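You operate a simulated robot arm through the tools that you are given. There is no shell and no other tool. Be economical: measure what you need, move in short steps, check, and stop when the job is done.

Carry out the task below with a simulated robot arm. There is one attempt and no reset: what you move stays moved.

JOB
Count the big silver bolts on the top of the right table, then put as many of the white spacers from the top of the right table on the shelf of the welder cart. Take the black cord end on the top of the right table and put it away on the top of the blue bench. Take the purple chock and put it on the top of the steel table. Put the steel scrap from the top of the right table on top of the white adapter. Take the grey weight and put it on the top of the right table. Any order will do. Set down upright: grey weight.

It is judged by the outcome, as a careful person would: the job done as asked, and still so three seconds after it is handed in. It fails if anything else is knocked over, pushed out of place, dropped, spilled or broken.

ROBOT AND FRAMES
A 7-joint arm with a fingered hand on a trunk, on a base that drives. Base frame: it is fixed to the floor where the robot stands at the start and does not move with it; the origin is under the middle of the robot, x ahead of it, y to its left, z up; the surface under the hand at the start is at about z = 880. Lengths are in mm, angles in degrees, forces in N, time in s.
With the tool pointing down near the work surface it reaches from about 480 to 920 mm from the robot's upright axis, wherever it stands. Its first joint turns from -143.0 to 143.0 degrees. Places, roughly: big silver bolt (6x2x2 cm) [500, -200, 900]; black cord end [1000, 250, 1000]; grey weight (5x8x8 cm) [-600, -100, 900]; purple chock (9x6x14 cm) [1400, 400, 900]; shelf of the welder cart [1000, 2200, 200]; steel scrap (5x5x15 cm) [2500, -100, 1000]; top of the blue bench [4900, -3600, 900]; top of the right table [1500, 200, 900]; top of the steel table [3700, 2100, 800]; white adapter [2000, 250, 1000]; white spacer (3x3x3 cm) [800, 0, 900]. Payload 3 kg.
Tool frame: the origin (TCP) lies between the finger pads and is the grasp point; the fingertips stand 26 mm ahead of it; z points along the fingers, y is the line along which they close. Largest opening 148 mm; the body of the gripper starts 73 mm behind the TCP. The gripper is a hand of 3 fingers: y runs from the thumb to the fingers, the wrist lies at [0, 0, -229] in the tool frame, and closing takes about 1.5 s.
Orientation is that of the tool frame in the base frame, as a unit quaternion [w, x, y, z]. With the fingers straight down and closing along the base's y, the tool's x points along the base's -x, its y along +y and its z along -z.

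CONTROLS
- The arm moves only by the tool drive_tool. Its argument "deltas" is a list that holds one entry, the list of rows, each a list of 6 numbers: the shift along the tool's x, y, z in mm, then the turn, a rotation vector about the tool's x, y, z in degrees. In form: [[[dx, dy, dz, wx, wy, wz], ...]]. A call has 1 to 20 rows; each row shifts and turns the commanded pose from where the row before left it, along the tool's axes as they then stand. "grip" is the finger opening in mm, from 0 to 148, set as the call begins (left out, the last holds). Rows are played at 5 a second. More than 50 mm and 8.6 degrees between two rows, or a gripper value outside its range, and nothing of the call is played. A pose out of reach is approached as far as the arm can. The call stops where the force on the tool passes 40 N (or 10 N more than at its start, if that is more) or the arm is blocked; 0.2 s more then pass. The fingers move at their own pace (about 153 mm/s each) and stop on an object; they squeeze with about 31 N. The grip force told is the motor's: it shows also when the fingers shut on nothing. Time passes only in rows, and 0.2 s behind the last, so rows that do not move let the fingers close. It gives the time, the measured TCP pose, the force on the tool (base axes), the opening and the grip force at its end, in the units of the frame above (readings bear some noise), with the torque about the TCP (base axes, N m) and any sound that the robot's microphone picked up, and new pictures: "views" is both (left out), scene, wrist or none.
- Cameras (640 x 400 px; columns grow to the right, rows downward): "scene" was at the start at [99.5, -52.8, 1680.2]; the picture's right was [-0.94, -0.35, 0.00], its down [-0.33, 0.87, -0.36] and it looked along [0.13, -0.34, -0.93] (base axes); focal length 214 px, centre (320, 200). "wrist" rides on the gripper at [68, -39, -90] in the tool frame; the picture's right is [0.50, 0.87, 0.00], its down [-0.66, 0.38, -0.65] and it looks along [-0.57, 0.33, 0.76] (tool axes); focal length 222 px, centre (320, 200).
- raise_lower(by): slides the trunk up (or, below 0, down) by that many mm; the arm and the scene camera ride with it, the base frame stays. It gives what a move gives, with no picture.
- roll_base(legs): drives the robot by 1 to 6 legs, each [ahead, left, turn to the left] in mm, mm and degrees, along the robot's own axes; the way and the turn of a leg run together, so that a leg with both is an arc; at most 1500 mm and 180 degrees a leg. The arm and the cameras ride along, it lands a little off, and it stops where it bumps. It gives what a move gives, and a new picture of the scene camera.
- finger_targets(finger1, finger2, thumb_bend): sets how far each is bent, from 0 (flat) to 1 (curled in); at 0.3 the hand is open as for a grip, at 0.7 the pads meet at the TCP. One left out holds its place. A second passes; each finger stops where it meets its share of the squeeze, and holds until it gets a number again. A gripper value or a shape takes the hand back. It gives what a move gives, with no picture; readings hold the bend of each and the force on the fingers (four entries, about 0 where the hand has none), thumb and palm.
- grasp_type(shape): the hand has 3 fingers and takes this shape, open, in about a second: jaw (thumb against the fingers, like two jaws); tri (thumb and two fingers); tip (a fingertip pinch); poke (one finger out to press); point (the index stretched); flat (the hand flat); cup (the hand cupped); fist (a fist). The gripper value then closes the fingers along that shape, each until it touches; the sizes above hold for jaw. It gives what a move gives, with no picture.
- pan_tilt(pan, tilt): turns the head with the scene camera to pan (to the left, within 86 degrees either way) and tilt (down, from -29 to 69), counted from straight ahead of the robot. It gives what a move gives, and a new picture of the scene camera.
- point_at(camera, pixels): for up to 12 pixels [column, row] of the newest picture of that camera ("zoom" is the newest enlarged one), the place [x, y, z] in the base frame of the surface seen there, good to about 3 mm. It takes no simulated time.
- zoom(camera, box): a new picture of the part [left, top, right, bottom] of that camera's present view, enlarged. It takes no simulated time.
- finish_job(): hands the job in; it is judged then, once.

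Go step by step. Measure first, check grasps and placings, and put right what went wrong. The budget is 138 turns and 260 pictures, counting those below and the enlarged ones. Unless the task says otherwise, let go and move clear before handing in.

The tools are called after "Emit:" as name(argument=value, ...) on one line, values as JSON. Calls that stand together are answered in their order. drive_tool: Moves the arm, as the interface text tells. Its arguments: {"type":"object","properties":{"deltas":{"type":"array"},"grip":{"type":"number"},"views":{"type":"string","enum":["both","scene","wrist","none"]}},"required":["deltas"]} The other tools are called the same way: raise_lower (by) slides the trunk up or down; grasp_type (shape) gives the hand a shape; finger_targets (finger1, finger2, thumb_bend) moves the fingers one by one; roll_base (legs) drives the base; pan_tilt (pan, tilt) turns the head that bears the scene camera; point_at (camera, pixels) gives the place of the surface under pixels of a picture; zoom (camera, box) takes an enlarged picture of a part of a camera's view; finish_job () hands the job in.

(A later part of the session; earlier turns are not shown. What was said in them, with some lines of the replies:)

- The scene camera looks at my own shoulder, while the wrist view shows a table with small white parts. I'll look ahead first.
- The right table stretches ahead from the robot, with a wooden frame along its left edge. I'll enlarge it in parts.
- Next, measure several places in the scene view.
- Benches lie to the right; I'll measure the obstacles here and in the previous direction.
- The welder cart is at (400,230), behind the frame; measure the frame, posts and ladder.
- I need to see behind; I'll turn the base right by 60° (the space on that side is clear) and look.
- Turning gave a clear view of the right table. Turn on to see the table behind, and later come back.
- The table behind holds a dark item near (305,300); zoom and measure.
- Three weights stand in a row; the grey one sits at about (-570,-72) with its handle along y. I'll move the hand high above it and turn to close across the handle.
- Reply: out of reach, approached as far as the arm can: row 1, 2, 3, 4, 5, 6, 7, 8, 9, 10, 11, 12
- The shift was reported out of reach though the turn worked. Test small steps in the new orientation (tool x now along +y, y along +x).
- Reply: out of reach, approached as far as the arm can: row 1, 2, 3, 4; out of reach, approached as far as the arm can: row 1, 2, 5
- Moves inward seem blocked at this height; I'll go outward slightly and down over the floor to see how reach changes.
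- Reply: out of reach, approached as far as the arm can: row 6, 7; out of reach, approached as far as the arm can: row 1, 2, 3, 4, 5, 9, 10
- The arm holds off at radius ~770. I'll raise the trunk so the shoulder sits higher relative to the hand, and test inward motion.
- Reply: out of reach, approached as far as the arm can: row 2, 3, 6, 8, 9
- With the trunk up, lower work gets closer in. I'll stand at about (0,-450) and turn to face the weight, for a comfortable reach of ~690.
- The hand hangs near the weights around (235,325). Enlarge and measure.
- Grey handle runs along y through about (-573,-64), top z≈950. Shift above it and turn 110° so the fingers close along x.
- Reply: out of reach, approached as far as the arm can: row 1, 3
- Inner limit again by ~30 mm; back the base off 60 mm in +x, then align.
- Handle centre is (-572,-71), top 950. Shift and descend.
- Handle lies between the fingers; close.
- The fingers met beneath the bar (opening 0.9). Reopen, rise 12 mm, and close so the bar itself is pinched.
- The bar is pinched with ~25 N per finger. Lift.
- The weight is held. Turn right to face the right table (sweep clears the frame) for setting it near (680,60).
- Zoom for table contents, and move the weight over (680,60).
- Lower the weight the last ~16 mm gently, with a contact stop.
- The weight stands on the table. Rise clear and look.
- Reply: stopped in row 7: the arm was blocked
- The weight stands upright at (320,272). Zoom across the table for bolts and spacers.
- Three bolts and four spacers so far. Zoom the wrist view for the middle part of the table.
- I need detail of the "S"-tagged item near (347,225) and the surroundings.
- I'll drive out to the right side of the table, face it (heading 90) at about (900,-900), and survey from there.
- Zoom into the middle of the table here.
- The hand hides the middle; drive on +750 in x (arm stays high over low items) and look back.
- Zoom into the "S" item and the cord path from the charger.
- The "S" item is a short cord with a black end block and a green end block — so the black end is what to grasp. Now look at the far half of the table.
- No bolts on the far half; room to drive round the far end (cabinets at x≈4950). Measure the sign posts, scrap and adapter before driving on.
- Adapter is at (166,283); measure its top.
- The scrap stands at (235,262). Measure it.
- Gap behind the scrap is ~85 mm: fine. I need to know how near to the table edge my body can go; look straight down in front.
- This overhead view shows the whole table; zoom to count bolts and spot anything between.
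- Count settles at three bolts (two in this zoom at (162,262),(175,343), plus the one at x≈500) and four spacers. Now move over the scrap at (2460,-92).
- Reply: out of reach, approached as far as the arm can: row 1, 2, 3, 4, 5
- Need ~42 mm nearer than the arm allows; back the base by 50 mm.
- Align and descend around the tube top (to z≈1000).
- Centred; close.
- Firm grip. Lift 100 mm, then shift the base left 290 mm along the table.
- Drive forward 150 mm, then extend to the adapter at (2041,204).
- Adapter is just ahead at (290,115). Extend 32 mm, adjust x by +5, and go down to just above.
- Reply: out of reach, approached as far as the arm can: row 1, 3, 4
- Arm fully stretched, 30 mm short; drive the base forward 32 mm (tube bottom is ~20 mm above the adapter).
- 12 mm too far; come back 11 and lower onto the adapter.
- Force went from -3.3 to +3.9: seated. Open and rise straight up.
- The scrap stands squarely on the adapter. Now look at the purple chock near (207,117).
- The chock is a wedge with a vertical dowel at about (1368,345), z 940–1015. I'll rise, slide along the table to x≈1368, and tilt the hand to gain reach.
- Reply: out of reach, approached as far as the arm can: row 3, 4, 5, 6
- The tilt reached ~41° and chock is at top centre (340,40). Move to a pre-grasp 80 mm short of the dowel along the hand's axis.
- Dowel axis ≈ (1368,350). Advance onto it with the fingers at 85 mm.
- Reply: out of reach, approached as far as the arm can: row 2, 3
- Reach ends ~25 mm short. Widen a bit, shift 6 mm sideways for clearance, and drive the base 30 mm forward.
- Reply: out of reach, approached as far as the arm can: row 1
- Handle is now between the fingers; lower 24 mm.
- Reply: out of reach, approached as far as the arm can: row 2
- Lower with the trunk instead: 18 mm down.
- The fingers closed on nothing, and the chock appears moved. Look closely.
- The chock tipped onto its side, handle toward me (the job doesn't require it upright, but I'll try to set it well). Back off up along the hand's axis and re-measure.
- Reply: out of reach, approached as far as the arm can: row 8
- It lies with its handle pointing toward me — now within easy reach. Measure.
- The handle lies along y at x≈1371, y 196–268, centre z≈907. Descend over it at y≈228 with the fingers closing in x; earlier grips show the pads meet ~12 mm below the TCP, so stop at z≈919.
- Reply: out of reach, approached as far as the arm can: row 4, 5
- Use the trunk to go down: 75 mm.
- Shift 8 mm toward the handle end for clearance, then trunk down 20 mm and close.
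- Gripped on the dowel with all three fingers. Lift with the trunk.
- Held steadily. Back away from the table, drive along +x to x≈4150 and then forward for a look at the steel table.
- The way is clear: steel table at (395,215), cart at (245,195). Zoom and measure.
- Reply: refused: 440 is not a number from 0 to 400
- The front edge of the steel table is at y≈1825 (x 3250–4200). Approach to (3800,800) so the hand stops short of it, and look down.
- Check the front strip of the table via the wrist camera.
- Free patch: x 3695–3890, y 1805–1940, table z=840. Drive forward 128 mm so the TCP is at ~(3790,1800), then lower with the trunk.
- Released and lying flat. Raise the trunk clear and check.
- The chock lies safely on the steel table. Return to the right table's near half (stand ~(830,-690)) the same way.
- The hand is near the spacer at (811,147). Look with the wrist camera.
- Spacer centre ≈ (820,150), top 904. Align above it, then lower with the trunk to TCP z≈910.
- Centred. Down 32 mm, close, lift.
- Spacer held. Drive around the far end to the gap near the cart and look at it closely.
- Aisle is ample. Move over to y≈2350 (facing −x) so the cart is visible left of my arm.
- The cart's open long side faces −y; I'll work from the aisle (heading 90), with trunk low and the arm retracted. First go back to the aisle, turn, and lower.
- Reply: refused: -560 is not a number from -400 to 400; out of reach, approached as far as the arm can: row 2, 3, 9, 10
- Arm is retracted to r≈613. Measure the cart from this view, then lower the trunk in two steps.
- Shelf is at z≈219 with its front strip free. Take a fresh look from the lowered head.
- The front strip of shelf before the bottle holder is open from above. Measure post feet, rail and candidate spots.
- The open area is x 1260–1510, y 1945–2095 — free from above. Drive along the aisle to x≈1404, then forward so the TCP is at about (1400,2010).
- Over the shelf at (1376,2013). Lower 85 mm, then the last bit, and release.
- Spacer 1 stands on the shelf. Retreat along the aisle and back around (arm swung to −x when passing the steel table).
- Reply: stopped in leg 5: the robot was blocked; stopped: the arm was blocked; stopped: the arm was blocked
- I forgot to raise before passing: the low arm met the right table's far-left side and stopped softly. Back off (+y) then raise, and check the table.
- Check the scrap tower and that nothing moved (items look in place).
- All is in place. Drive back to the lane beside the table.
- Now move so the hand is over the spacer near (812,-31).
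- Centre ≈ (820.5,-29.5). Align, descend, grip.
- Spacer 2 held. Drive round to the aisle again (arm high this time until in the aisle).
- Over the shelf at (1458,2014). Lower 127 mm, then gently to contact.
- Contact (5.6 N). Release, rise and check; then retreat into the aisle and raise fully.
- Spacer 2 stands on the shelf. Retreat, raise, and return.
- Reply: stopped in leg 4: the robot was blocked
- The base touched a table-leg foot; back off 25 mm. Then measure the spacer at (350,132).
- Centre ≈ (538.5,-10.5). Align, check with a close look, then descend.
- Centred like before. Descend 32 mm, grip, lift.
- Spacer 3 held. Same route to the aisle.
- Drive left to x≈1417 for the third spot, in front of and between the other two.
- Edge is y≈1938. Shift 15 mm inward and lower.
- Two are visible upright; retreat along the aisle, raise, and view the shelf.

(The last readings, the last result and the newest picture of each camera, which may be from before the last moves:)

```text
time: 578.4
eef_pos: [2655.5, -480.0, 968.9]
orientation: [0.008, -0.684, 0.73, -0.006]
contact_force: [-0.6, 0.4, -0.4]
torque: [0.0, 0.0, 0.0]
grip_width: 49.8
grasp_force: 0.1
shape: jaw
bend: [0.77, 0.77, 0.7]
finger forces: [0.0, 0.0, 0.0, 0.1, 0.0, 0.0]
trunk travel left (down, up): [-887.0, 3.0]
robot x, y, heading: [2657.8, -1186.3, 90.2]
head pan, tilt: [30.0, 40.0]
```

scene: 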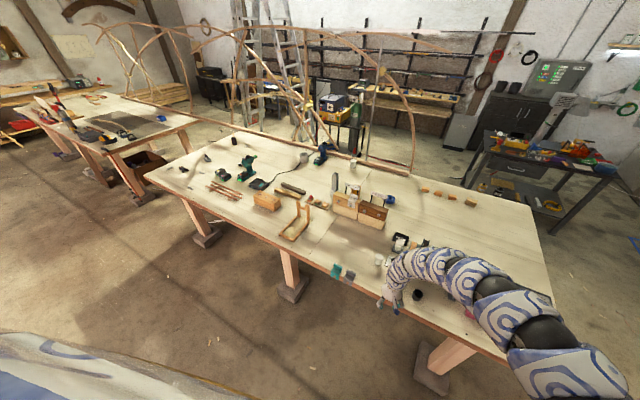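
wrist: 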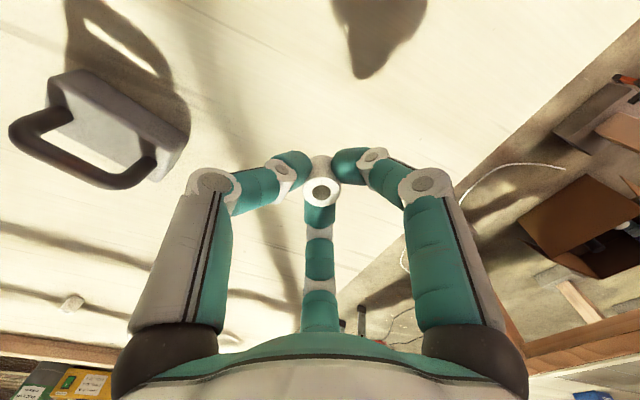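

All three spacers stand on the shelf. Now position for the cord: drive left, extend the arm high, then forward.

Emit:
roll_base(legs=[[0, 1500, 0], [0, 125, 0]])

Emit:
drive_tool(deltas=[[[-30, 0, -20, 0, 0, 0], [-30, 0, -20, 0, 0, 0], [-30, 0, -20, 0, 0, 0], [-30, 0, 0, 0, 0, 0], [-30, 0, 0, 0, 0, 0], [0, 0, 0, 0, 0, 0]]], grip=75, views="none")

Emit:
roll_base(legs=[[470, 0, 0]])

Emit:
zoom(camera="wrist", box=[0, 0, 640, 400])

```text
time: 586.7
eef_pos: [1033.3, -482.2, 968.7]
orientation: [0.008, -0.684, 0.729, -0.005]
contact_force: [-0.6, 0.2, -0.4]
torque: [0.03, -0.03, 0.0]
grip_width: 49.7
grasp_force: 0.1
shape: jaw
bend: [0.77, 0.77, 0.7]
finger forces: [0.0, 0.0, 0.0, 0.0, 0.1, 0.0]
trunk travel left (down, up): [-887.0, 3.0]
robot x, y, heading: [1034.5, -1187.1, 90.1]
head pan, tilt: [30.0, 40.0]
```

scene: 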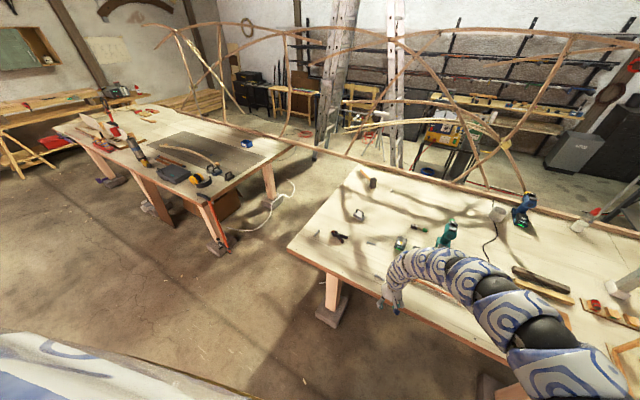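

```text
time: 588.1
eef_pos: [1041.8, -332.4, 1030.1]
orientation: [0.008, -0.683, 0.73, -0.005]
contact_force: [0.2, -0.2, -0.4]
torque: [-0.02, -0.03, -0.02]
grip_width: 74.8
grasp_force: 0.0
shape: jaw
bend: [0.36, 0.36, 0.7]
finger forces: [0.0, 0.1, 0.1, 0.1, 0.0, 0.0]
trunk travel left (down, up): [-887.0, 3.0]
robot x, y, heading: [1038.6, -1189.7, 90.2]
head pan, tilt: [30.0, 40.0]
```

```text
time: 590.9
eef_pos: [1046.0, 137.5, 1027.5]
orientation: [0.007, -0.683, 0.731, -0.005]
contact_force: [0.2, -0.4, 0.2]
torque: [-0.04, 0.02, -0.01]
grip_width: 74.8
grasp_force: 0.2
shape: jaw
bend: [0.36, 0.36, 0.7]
finger forces: [0.0, 0.1, 0.1, 0.0, 0.0, 0.0]
trunk travel left (down, up): [-887.0, 3.0]
robot x, y, heading: [1035.2, -720.0, 90.0]
head pan, tilt: [30.0, 40.0]
```

scene: 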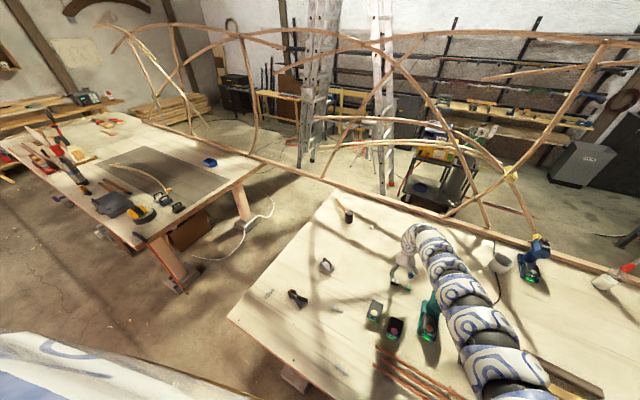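

```text
1.00 times, centred on (320, 200) of wrist (not enlarged: the box is as wide or as high as the picture)
```

zoom: 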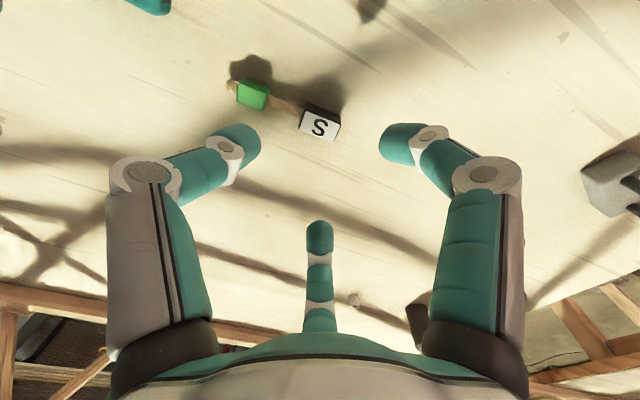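

Emit:
point_at(camera="zoom", pixels=[[303, 112], [310, 104], [338, 120], [328, 138], [303, 128], [320, 126], [252, 92], [285, 103], [232, 85]])

```text
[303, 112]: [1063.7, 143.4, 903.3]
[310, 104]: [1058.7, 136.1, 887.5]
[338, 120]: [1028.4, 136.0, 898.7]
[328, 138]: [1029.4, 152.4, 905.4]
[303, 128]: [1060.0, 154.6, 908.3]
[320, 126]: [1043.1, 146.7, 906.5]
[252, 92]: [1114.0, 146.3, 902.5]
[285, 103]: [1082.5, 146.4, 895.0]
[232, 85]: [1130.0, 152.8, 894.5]
```

The black block spans x 1028–1062, y 136–156, top 906; the cord runs toward +x. Turn the hand 86° so no finger comes down on the cord, align, and lower with the trunk.

Emit:
drive_tool(deltas=[[[0, 0, 0, 0, 0, 7.9], [0, 0, 0, 0, 0, 7.9], [0, 0, 0, 0, 0, 7.9], [0, 0, 0, 0, 0, 7.9], [0, 0, 0, 0, 0, 7.9], [0, 0, 0, 0, 0, 7.9], [0, 0, 0, 0, 0, 7.9], [0, 0, 0, 0, 0, 7.9], [0, 0, 0, 0, 0, 7.9], [0, 0, 0, 0, 0, 7.9], [0, 0, 0, 0, 0, 7.2], [1, 8, 0, 0, 0, 0], [0, 0, 0, 0, 0, 0]]], grip=75, views="none")

Emit:
raise_lower(by=-84)

Emit:
zoom(camera="wrist", box=[0, 0, 640, 400])

Emit:
point_at(camera="zoom", pixels=[[320, 160], [310, 150], [330, 170], [340, 150], [300, 170]])

```text
time: 593.7
eef_pos: [1045.1, 143.8, 1030.0]
orientation: [0.009, 0.0, 1.0, 0.001]
contact_force: [-0.4, 0.5, 0.3]
torque: [0.01, 0.0, -0.02]
grip_width: 74.7
grasp_force: 0.1
shape: jaw
bend: [0.36, 0.36, 0.7]
finger forces: [0.1, 0.1, 0.0, 0.0, 0.1, 0.0]
trunk travel left (down, up): [-887.0, 3.0]
robot x, y, heading: [1033.2, -722.6, 89.7]
head pan, tilt: [30.0, 40.0]
```

```text
time: 594.9
eef_pos: [1044.0, 143.5, 945.3]
orientation: [0.008, 0.001, 1.0, 0.001]
contact_force: [0.2, 0.6, 0.5]
torque: [-0.01, -0.02, 0.02]
grip_width: 74.6
grasp_force: 0.1
shape: jaw
bend: [0.36, 0.36, 0.7]
finger forces: [0.0, 0.0, 0.0, 0.0, 0.0, 0.0]
trunk travel left (down, up): [-803.0, 87.0]
robot x, y, heading: [1036.4, -720.4, 89.7]
head pan, tilt: [30.0, 40.0]
```

```text
1.00 times, centred on (320, 200) of wrist (not enlarged: the box is as wide or as high as the picture)
```

zoom: 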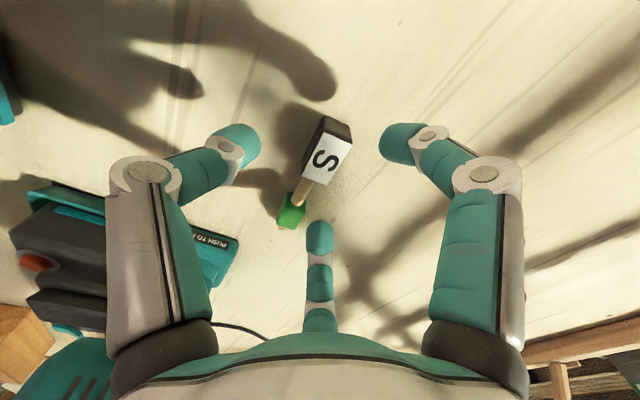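

```text
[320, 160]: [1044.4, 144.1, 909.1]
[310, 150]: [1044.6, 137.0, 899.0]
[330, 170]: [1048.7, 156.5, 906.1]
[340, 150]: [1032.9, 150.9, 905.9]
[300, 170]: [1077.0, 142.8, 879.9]
```

Well aligned. Lower 35 mm and close.

Emit:
drive_tool(deltas=[[[0, 3, 0, 0, 0, 0], [0, 0, 0, 0, 0, 0]]], views="none")

Emit:
raise_lower(by=-35)

Emit:
drive_tool(deltas=[[[0, 0, 0, 0, 0, 0], [0, 0, 0, 0, 0, 0], [0, 0, 0, 0, 0, 0], [0, 0, 0, 0, 0, 0], [0, 0, 0, 0, 0, 0], [0, 0, 0, 0, 0, 0], [0, 0, 0, 0, 0, 0], [0, 0, 0, 0, 0, 0]]], grip=0, views="wrist")

```text
time: 595.5
eef_pos: [1045.8, 146.7, 943.9]
orientation: [0.009, 0.001, 1.0, 0.001]
contact_force: [0.3, 0.0, -0.4]
torque: [0.01, 0.01, -0.01]
grip_width: 74.9
grasp_force: 0.0
shape: jaw
bend: [0.36, 0.36, 0.7]
finger forces: [0.0, 0.1, 0.0, 0.0, 0.0, 0.0]
trunk travel left (down, up): [-803.0, 87.0]
robot x, y, heading: [1035.6, -719.5, 90.0]
head pan, tilt: [30.0, 40.0]
```

```text
time: 596.3
eef_pos: [1044.8, 147.2, 909.4]
orientation: [0.01, 0.001, 1.0, 0.001]
contact_force: [0.5, 1.4, 0.7]
torque: [-0.02, 0.0, 0.02]
grip_width: 74.8
grasp_force: 0.0
shape: jaw
bend: [0.36, 0.36, 0.7]
finger forces: [0.0, 0.0, 0.1, 0.0, 0.0, 0.0]
trunk travel left (down, up): [-768.0, 122.0]
robot x, y, heading: [1038.6, -718.1, 89.9]
head pan, tilt: [30.0, 40.0]
```

```text
time: 598.1
eef_pos: [1045.0, 147.4, 911.7]
orientation: [0.009, 0.001, 1.0, 0.001]
contact_force: [0.3, 0.1, -0.2]
torque: [-0.02, 0.02, -0.02]
grip_width: 21.9
grasp_force: 31.3
shape: jaw
bend: [0.76, 0.75, 0.7]
finger forces: [20.5, 26.5, 0.0, 0.0, 28.3, 0.0]
trunk travel left (down, up): [-768.0, 122.0]
robot x, y, heading: [1038.2, -718.7, 89.8]
head pan, tilt: [30.0, 40.0]
```

wrist: 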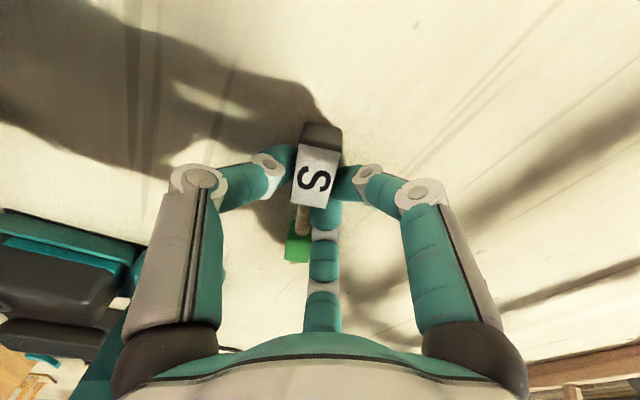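

Gripped. Lift and drive to the blue bench (heading 0, approaching from −x).

Emit:
raise_lower(by=120)

Emit:
roll_base(legs=[[-440, 0, 0], [0, 0, -90], [1500, 0, 0], [900, 0, 0], [0, -1500, 0], [0, -800, 0]])

Emit:
pan_tilt(pan=10, tilt=30)

Emit:
zoom(camera="wrist", box=[0, 0, 640, 400])

```text
time: 599.6
eef_pos: [1045.4, 146.6, 1029.9]
orientation: [0.009, 0.001, 1.0, 0.001]
contact_force: [0.0, 0.5, -0.7]
torque: [0.01, 0.0, 0.02]
grip_width: 22.2
grasp_force: 31.4
shape: jaw
bend: [0.76, 0.75, 0.7]
finger forces: [20.4, 26.6, 0.1, 0.1, 28.2, 0.1]
trunk travel left (down, up): [-888.0, 2.0]
robot x, y, heading: [1035.4, -719.6, 89.9]
head pan, tilt: [30.0, 40.0]
```

```text
time: 628.3
eef_pos: [4298.5, -3475.1, 1030.0]
orientation: [0.007, 0.71, 0.705, -0.006]
contact_force: [0.2, -0.7, -0.5]
torque: [0.02, 0.03, -0.02]
grip_width: 21.7
grasp_force: 31.0
shape: jaw
bend: [0.76, 0.75, 0.7]
finger forces: [20.2, 27.7, 0.0, 0.1, 27.6, 0.0]
trunk travel left (down, up): [-888.0, 2.0]
robot x, y, heading: [3432.2, -3461.9, -0.4]
head pan, tilt: [30.0, 40.0]
```

scene: 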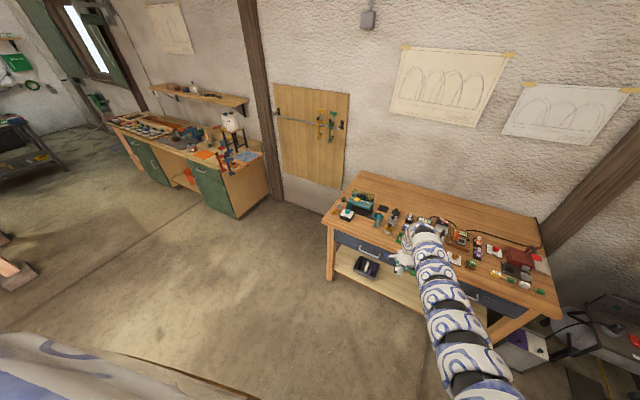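

```text
time: 629.2
eef_pos: [4297.5, -3475.4, 1029.3]
orientation: [0.007, 0.71, 0.705, -0.005]
contact_force: [-0.4, 0.4, -0.5]
torque: [-0.02, 0.02, 0.01]
grip_width: 21.7
grasp_force: 31.1
shape: jaw
bend: [0.76, 0.75, 0.7]
finger forces: [20.2, 27.9, 0.0, 0.0, 27.7, 0.0]
trunk travel left (down, up): [-888.0, 2.0]
robot x, y, heading: [3431.4, -3458.2, -0.2]
head pan, tilt: [10.0, 30.0]
```

scene: 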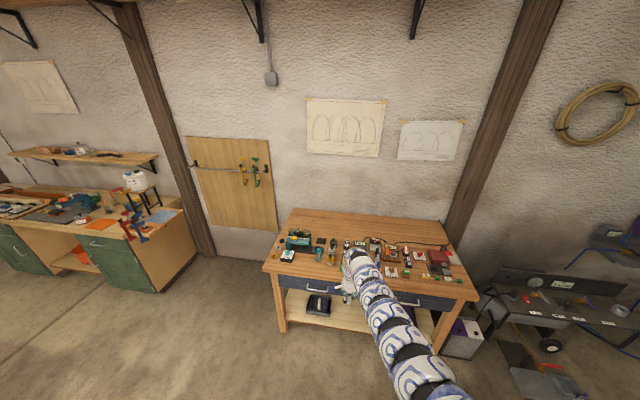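

```text
1.00 times, centred on (320, 200) of wrist (not enlarged: the box is as wide or as high as the picture)
```

zoom: 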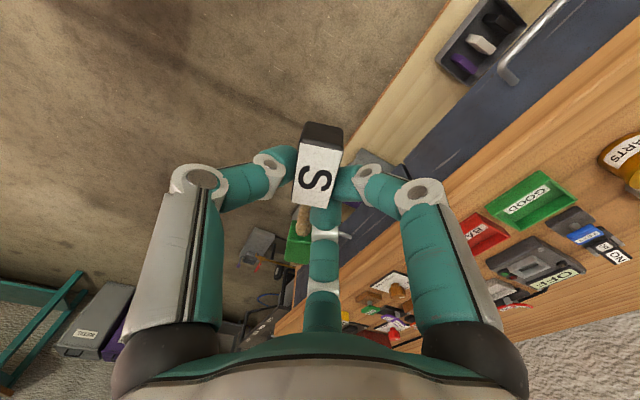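

The bench is ahead with free wood at the back and left. Zoom and measure.

Emit:
zoom(camera="scene", box=[255, 195, 485, 335])

Emit:
point_at(camera="zoom", pixels=[[50, 190], [130, 60], [40, 200], [260, 85], [350, 90], [180, 190], [100, 185], [150, 100], [200, 130], [580, 260], [220, 195], [140, 195]])

```text
2.78 times, centred on (370, 265) of scene
```

zoom: 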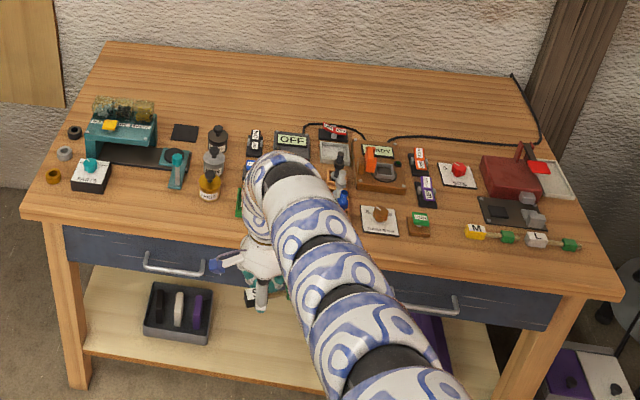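

```text
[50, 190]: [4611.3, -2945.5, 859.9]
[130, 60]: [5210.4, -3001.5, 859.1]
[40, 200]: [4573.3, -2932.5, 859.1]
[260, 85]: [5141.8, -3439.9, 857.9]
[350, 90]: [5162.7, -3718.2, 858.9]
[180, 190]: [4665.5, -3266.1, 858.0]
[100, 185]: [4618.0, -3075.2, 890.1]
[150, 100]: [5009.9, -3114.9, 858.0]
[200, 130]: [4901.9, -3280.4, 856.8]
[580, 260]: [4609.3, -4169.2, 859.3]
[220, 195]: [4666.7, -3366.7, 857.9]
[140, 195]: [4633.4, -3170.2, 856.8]
```

Free front strip around (4615,-3160) (bench z≈858). Drive the base diagonally to bring the TCP there.

Emit:
roll_base(legs=[[0, 315, 0], [318, 0, 0]])

Emit:
raise_lower(by=-90)

Emit:
zoom(camera="scene", box=[240, 170, 440, 300])

Emit:
zoom(camera="wrist", box=[0, 0, 640, 400])

```text
time: 633.0
eef_pos: [4620.2, -3164.1, 1030.0]
orientation: [0.007, 0.71, 0.704, -0.006]
contact_force: [0.0, 0.3, 0.2]
torque: [0.05, 0.01, -0.01]
grip_width: 21.5
grasp_force: 30.9
shape: jaw
bend: [0.76, 0.75, 0.7]
finger forces: [20.2, 27.8, 0.0, 0.0, 27.7, 0.0]
trunk travel left (down, up): [-888.0, 2.0]
robot x, y, heading: [3752.9, -3149.4, -0.4]
head pan, tilt: [10.0, 30.0]
```

scene: 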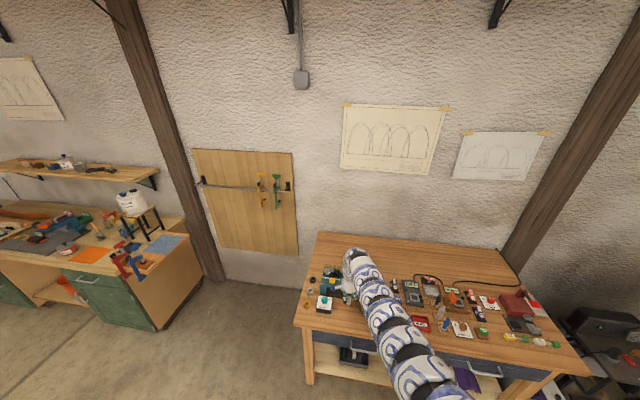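

```text
time: 634.3
eef_pos: [4618.1, -3163.3, 939.4]
orientation: [0.008, 0.71, 0.704, -0.006]
contact_force: [-0.4, 0.4, -0.5]
torque: [-0.01, -0.03, -0.01]
grip_width: 21.8
grasp_force: 31.0
shape: jaw
bend: [0.76, 0.75, 0.7]
finger forces: [20.4, 27.9, 0.1, 0.0, 27.7, 0.0]
trunk travel left (down, up): [-798.0, 92.0]
robot x, y, heading: [3751.5, -3149.4, -0.4]
head pan, tilt: [10.0, 30.0]
```

```text
3.08 times, centred on (340, 235) of scene
```

zoom: 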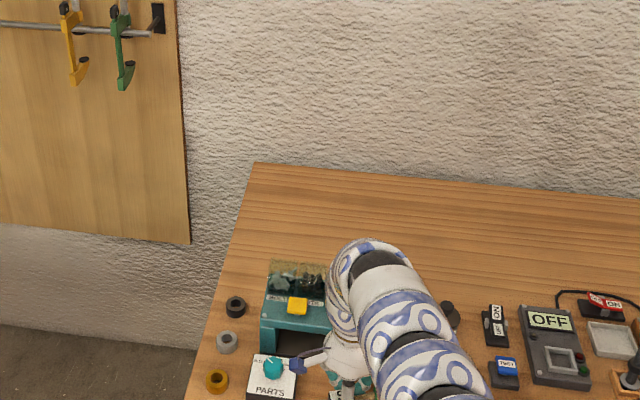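

```text
1.00 times, centred on (320, 200) of wrist (not enlarged: the box is as wide or as high as the picture)
```

zoom: 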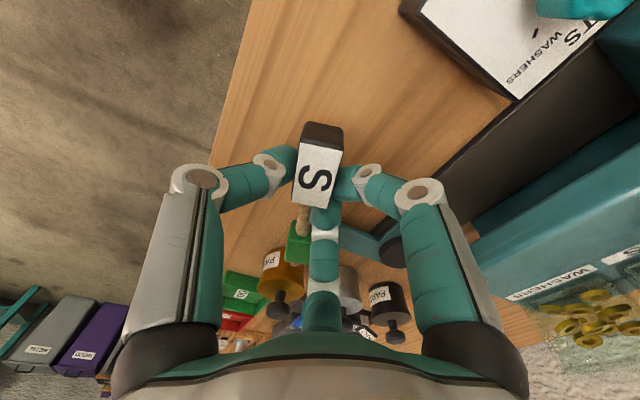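

Shift 15 mm away from the PARTS box, then lower to touch.

Emit:
drive_tool(deltas=[[[-15, -3, 0, 0, 0, 0], [0, 0, 0, 0, 0, 0]]], views="none")

Emit:
raise_lower(by=-42)

Emit:
zoom(camera="wrist", box=[160, 60, 480, 320])

```text
time: 634.9
eef_pos: [4614.5, -3179.1, 939.1]
orientation: [0.007, 0.71, 0.704, -0.007]
contact_force: [0.5, 0.2, -1.1]
torque: [0.02, 0.01, 0.02]
grip_width: 21.5
grasp_force: 30.8
shape: jaw
bend: [0.76, 0.75, 0.7]
finger forces: [20.5, 27.9, 0.0, 0.1, 27.8, 0.0]
trunk travel left (down, up): [-798.0, 92.0]
robot x, y, heading: [3753.9, -3151.5, -0.4]
head pan, tilt: [10.0, 30.0]
```

```text
time: 635.7
eef_pos: [4615.1, -3178.8, 898.4]
orientation: [0.006, 0.71, 0.704, -0.006]
contact_force: [-0.3, 0.9, -0.3]
torque: [0.01, 0.01, 0.01]
grip_width: 21.9
grasp_force: 31.4
shape: jaw
bend: [0.76, 0.75, 0.7]
finger forces: [20.6, 28.0, 0.0, 0.0, 27.8, 0.0]
trunk travel left (down, up): [-756.0, 134.0]
robot x, y, heading: [3754.7, -3146.0, -0.5]
head pan, tilt: [10.0, 30.0]
```

```text
1.54 times, centred on (320, 190) of wrist
```

zoom: 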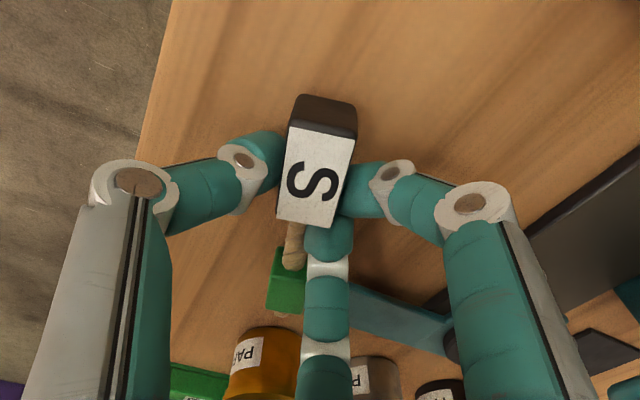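

Emit:
point_at(camera="zoom", pixels=[[285, 295], [250, 340], [280, 335], [400, 310]])

Emit:
raise_lower(by=-7)

Emit:
drive_tool(deltas=[[[0, 0, 1, 0, 0, 0], [0, 0, 1, 0, 0, 0]]], views="none")

```text
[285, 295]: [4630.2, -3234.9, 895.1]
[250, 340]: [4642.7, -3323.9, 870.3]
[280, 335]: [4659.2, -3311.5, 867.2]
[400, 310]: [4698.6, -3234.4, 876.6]
```

```text
time: 636.3
eef_pos: [4614.5, -3178.5, 889.5]
orientation: [0.008, 0.711, 0.703, -0.007]
contact_force: [0.4, 0.6, -0.4]
torque: [0.01, 0.03, 0.0]
grip_width: 21.6
grasp_force: 31.1
shape: jaw
bend: [0.76, 0.75, 0.7]
finger forces: [20.5, 27.9, 0.0, 0.0, 27.9, 0.0]
trunk travel left (down, up): [-749.0, 141.0]
robot x, y, heading: [3751.5, -3146.3, -0.3]
head pan, tilt: [10.0, 30.0]
```

```text
time: 636.9
eef_pos: [4615.1, -3179.4, 888.2]
orientation: [0.006, 0.711, 0.704, -0.005]
contact_force: [0.3, -0.8, 2.3]
torque: [0.02, 0.09, 0.0]
grip_width: 21.7
grasp_force: 30.9
shape: jaw
bend: [0.76, 0.75, 0.7]
finger forces: [21.1, 28.1, 0.1, 0.0, 28.5, 0.0]
trunk travel left (down, up): [-749.0, 141.0]
robot x, y, heading: [3750.0, -3150.9, -0.6]
head pan, tilt: [10.0, 30.0]
```

Touching (2.3 N). Release, rise, back away and check.

Emit:
drive_tool(deltas=[[[0, 0, 0, 0, 0, 0], [0, 0, 0, 0, 0, 0], [0, 0, 0, 0, 0, 0]]], grip=55, views="none")

Emit:
raise_lower(by=140)

Emit:
zoom(camera="wrist", box=[100, 0, 540, 320])

Emit:
roll_base(legs=[[-600, 0, 0]])

Emit:
zoom(camera="scene", box=[280, 190, 440, 300])

```text
time: 637.7
eef_pos: [4614.9, -3179.1, 888.5]
orientation: [0.006, 0.709, 0.705, -0.006]
contact_force: [0.9, -0.4, -0.9]
torque: [-0.01, -0.01, 0.01]
grip_width: 54.5
grasp_force: 0.1
shape: jaw
bend: [0.77, 0.77, 0.7]
finger forces: [0.1, 0.0, 0.0, 0.0, 0.0, 0.0]
trunk travel left (down, up): [-749.0, 141.0]
robot x, y, heading: [3751.0, -3148.6, -0.7]
head pan, tilt: [10.0, 30.0]
```

```text
time: 639.3
eef_pos: [4616.1, -3179.5, 1028.7]
orientation: [0.007, 0.71, 0.704, -0.006]
contact_force: [0.1, -0.2, 0.0]
torque: [-0.04, -0.03, 0.0]
grip_width: 54.5
grasp_force: 0.1
shape: jaw
bend: [0.77, 0.77, 0.7]
finger forces: [0.1, 0.0, 0.1, 0.0, 0.1, 0.0]
trunk travel left (down, up): [-889.0, 1.0]
robot x, y, heading: [3751.9, -3150.4, -0.9]
head pan, tilt: [10.0, 30.0]
```

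```text
1.25 times, centred on (320, 160) of wrist
```

zoom: 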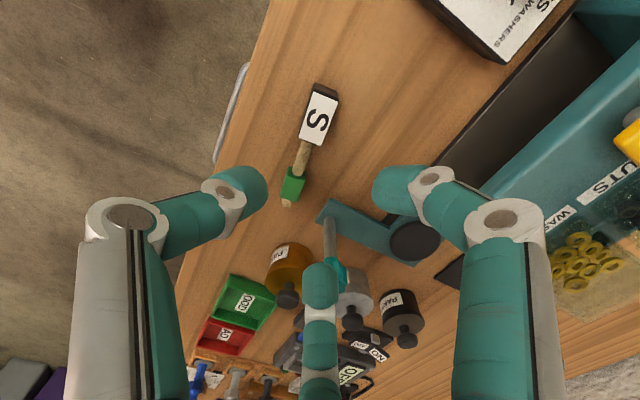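

```text
time: 642.7
eef_pos: [4017.9, -3176.3, 1029.4]
orientation: [0.007, 0.711, 0.703, -0.005]
contact_force: [-0.3, 0.3, 0.3]
torque: [-0.02, -0.01, -0.03]
grip_width: 54.7
grasp_force: 0.1
shape: jaw
bend: [0.77, 0.77, 0.7]
finger forces: [0.0, 0.0, 0.0, 0.0, 0.1, 0.0]
trunk travel left (down, up): [-889.0, 1.0]
robot x, y, heading: [3153.1, -3142.4, -0.5]
head pan, tilt: [10.0, 30.0]
```

scene: 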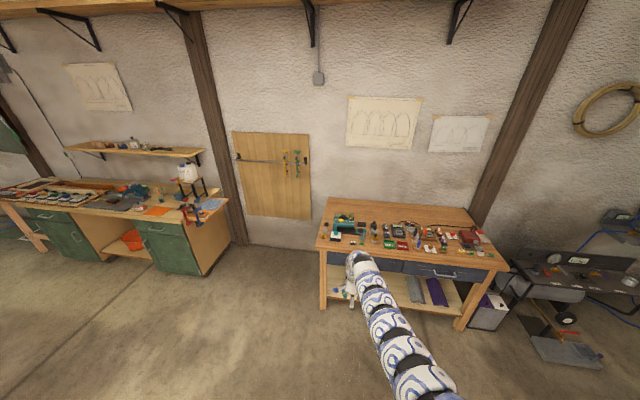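

```text
3.64 times, centred on (360, 245) of scene
```

zoom: 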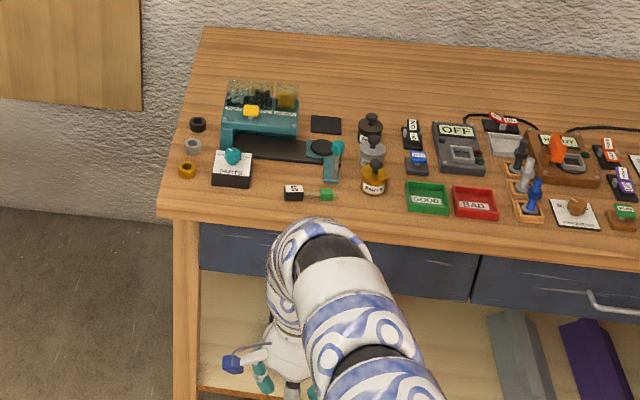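

All five placements check out: the cord is on the bench at (305,193) in the zoom, and the hand is clear.

Emit:
finish_job()

```text
The job is handed in.
```

I did every item on the list and handed the job in, but the purple chock went onto the steel table lying on its side. It tipped over on the right table during my first grasp attempt.

- **Spacers:** I counted three big silver bolts, so three white spacers now stand on the welder cart's shelf.
- **Black cord end:** it is on the top of the blue bench, near the front edge.
- **Steel scrap:** it stands on top of the white adapter.
- **Grey weight:** it stands upright on the top of the right table.

While driving, the robot touched the right table twice: once with the arm at its far end and once with the base at a leg. The pictures after each contact showed nothing on the table had moved.
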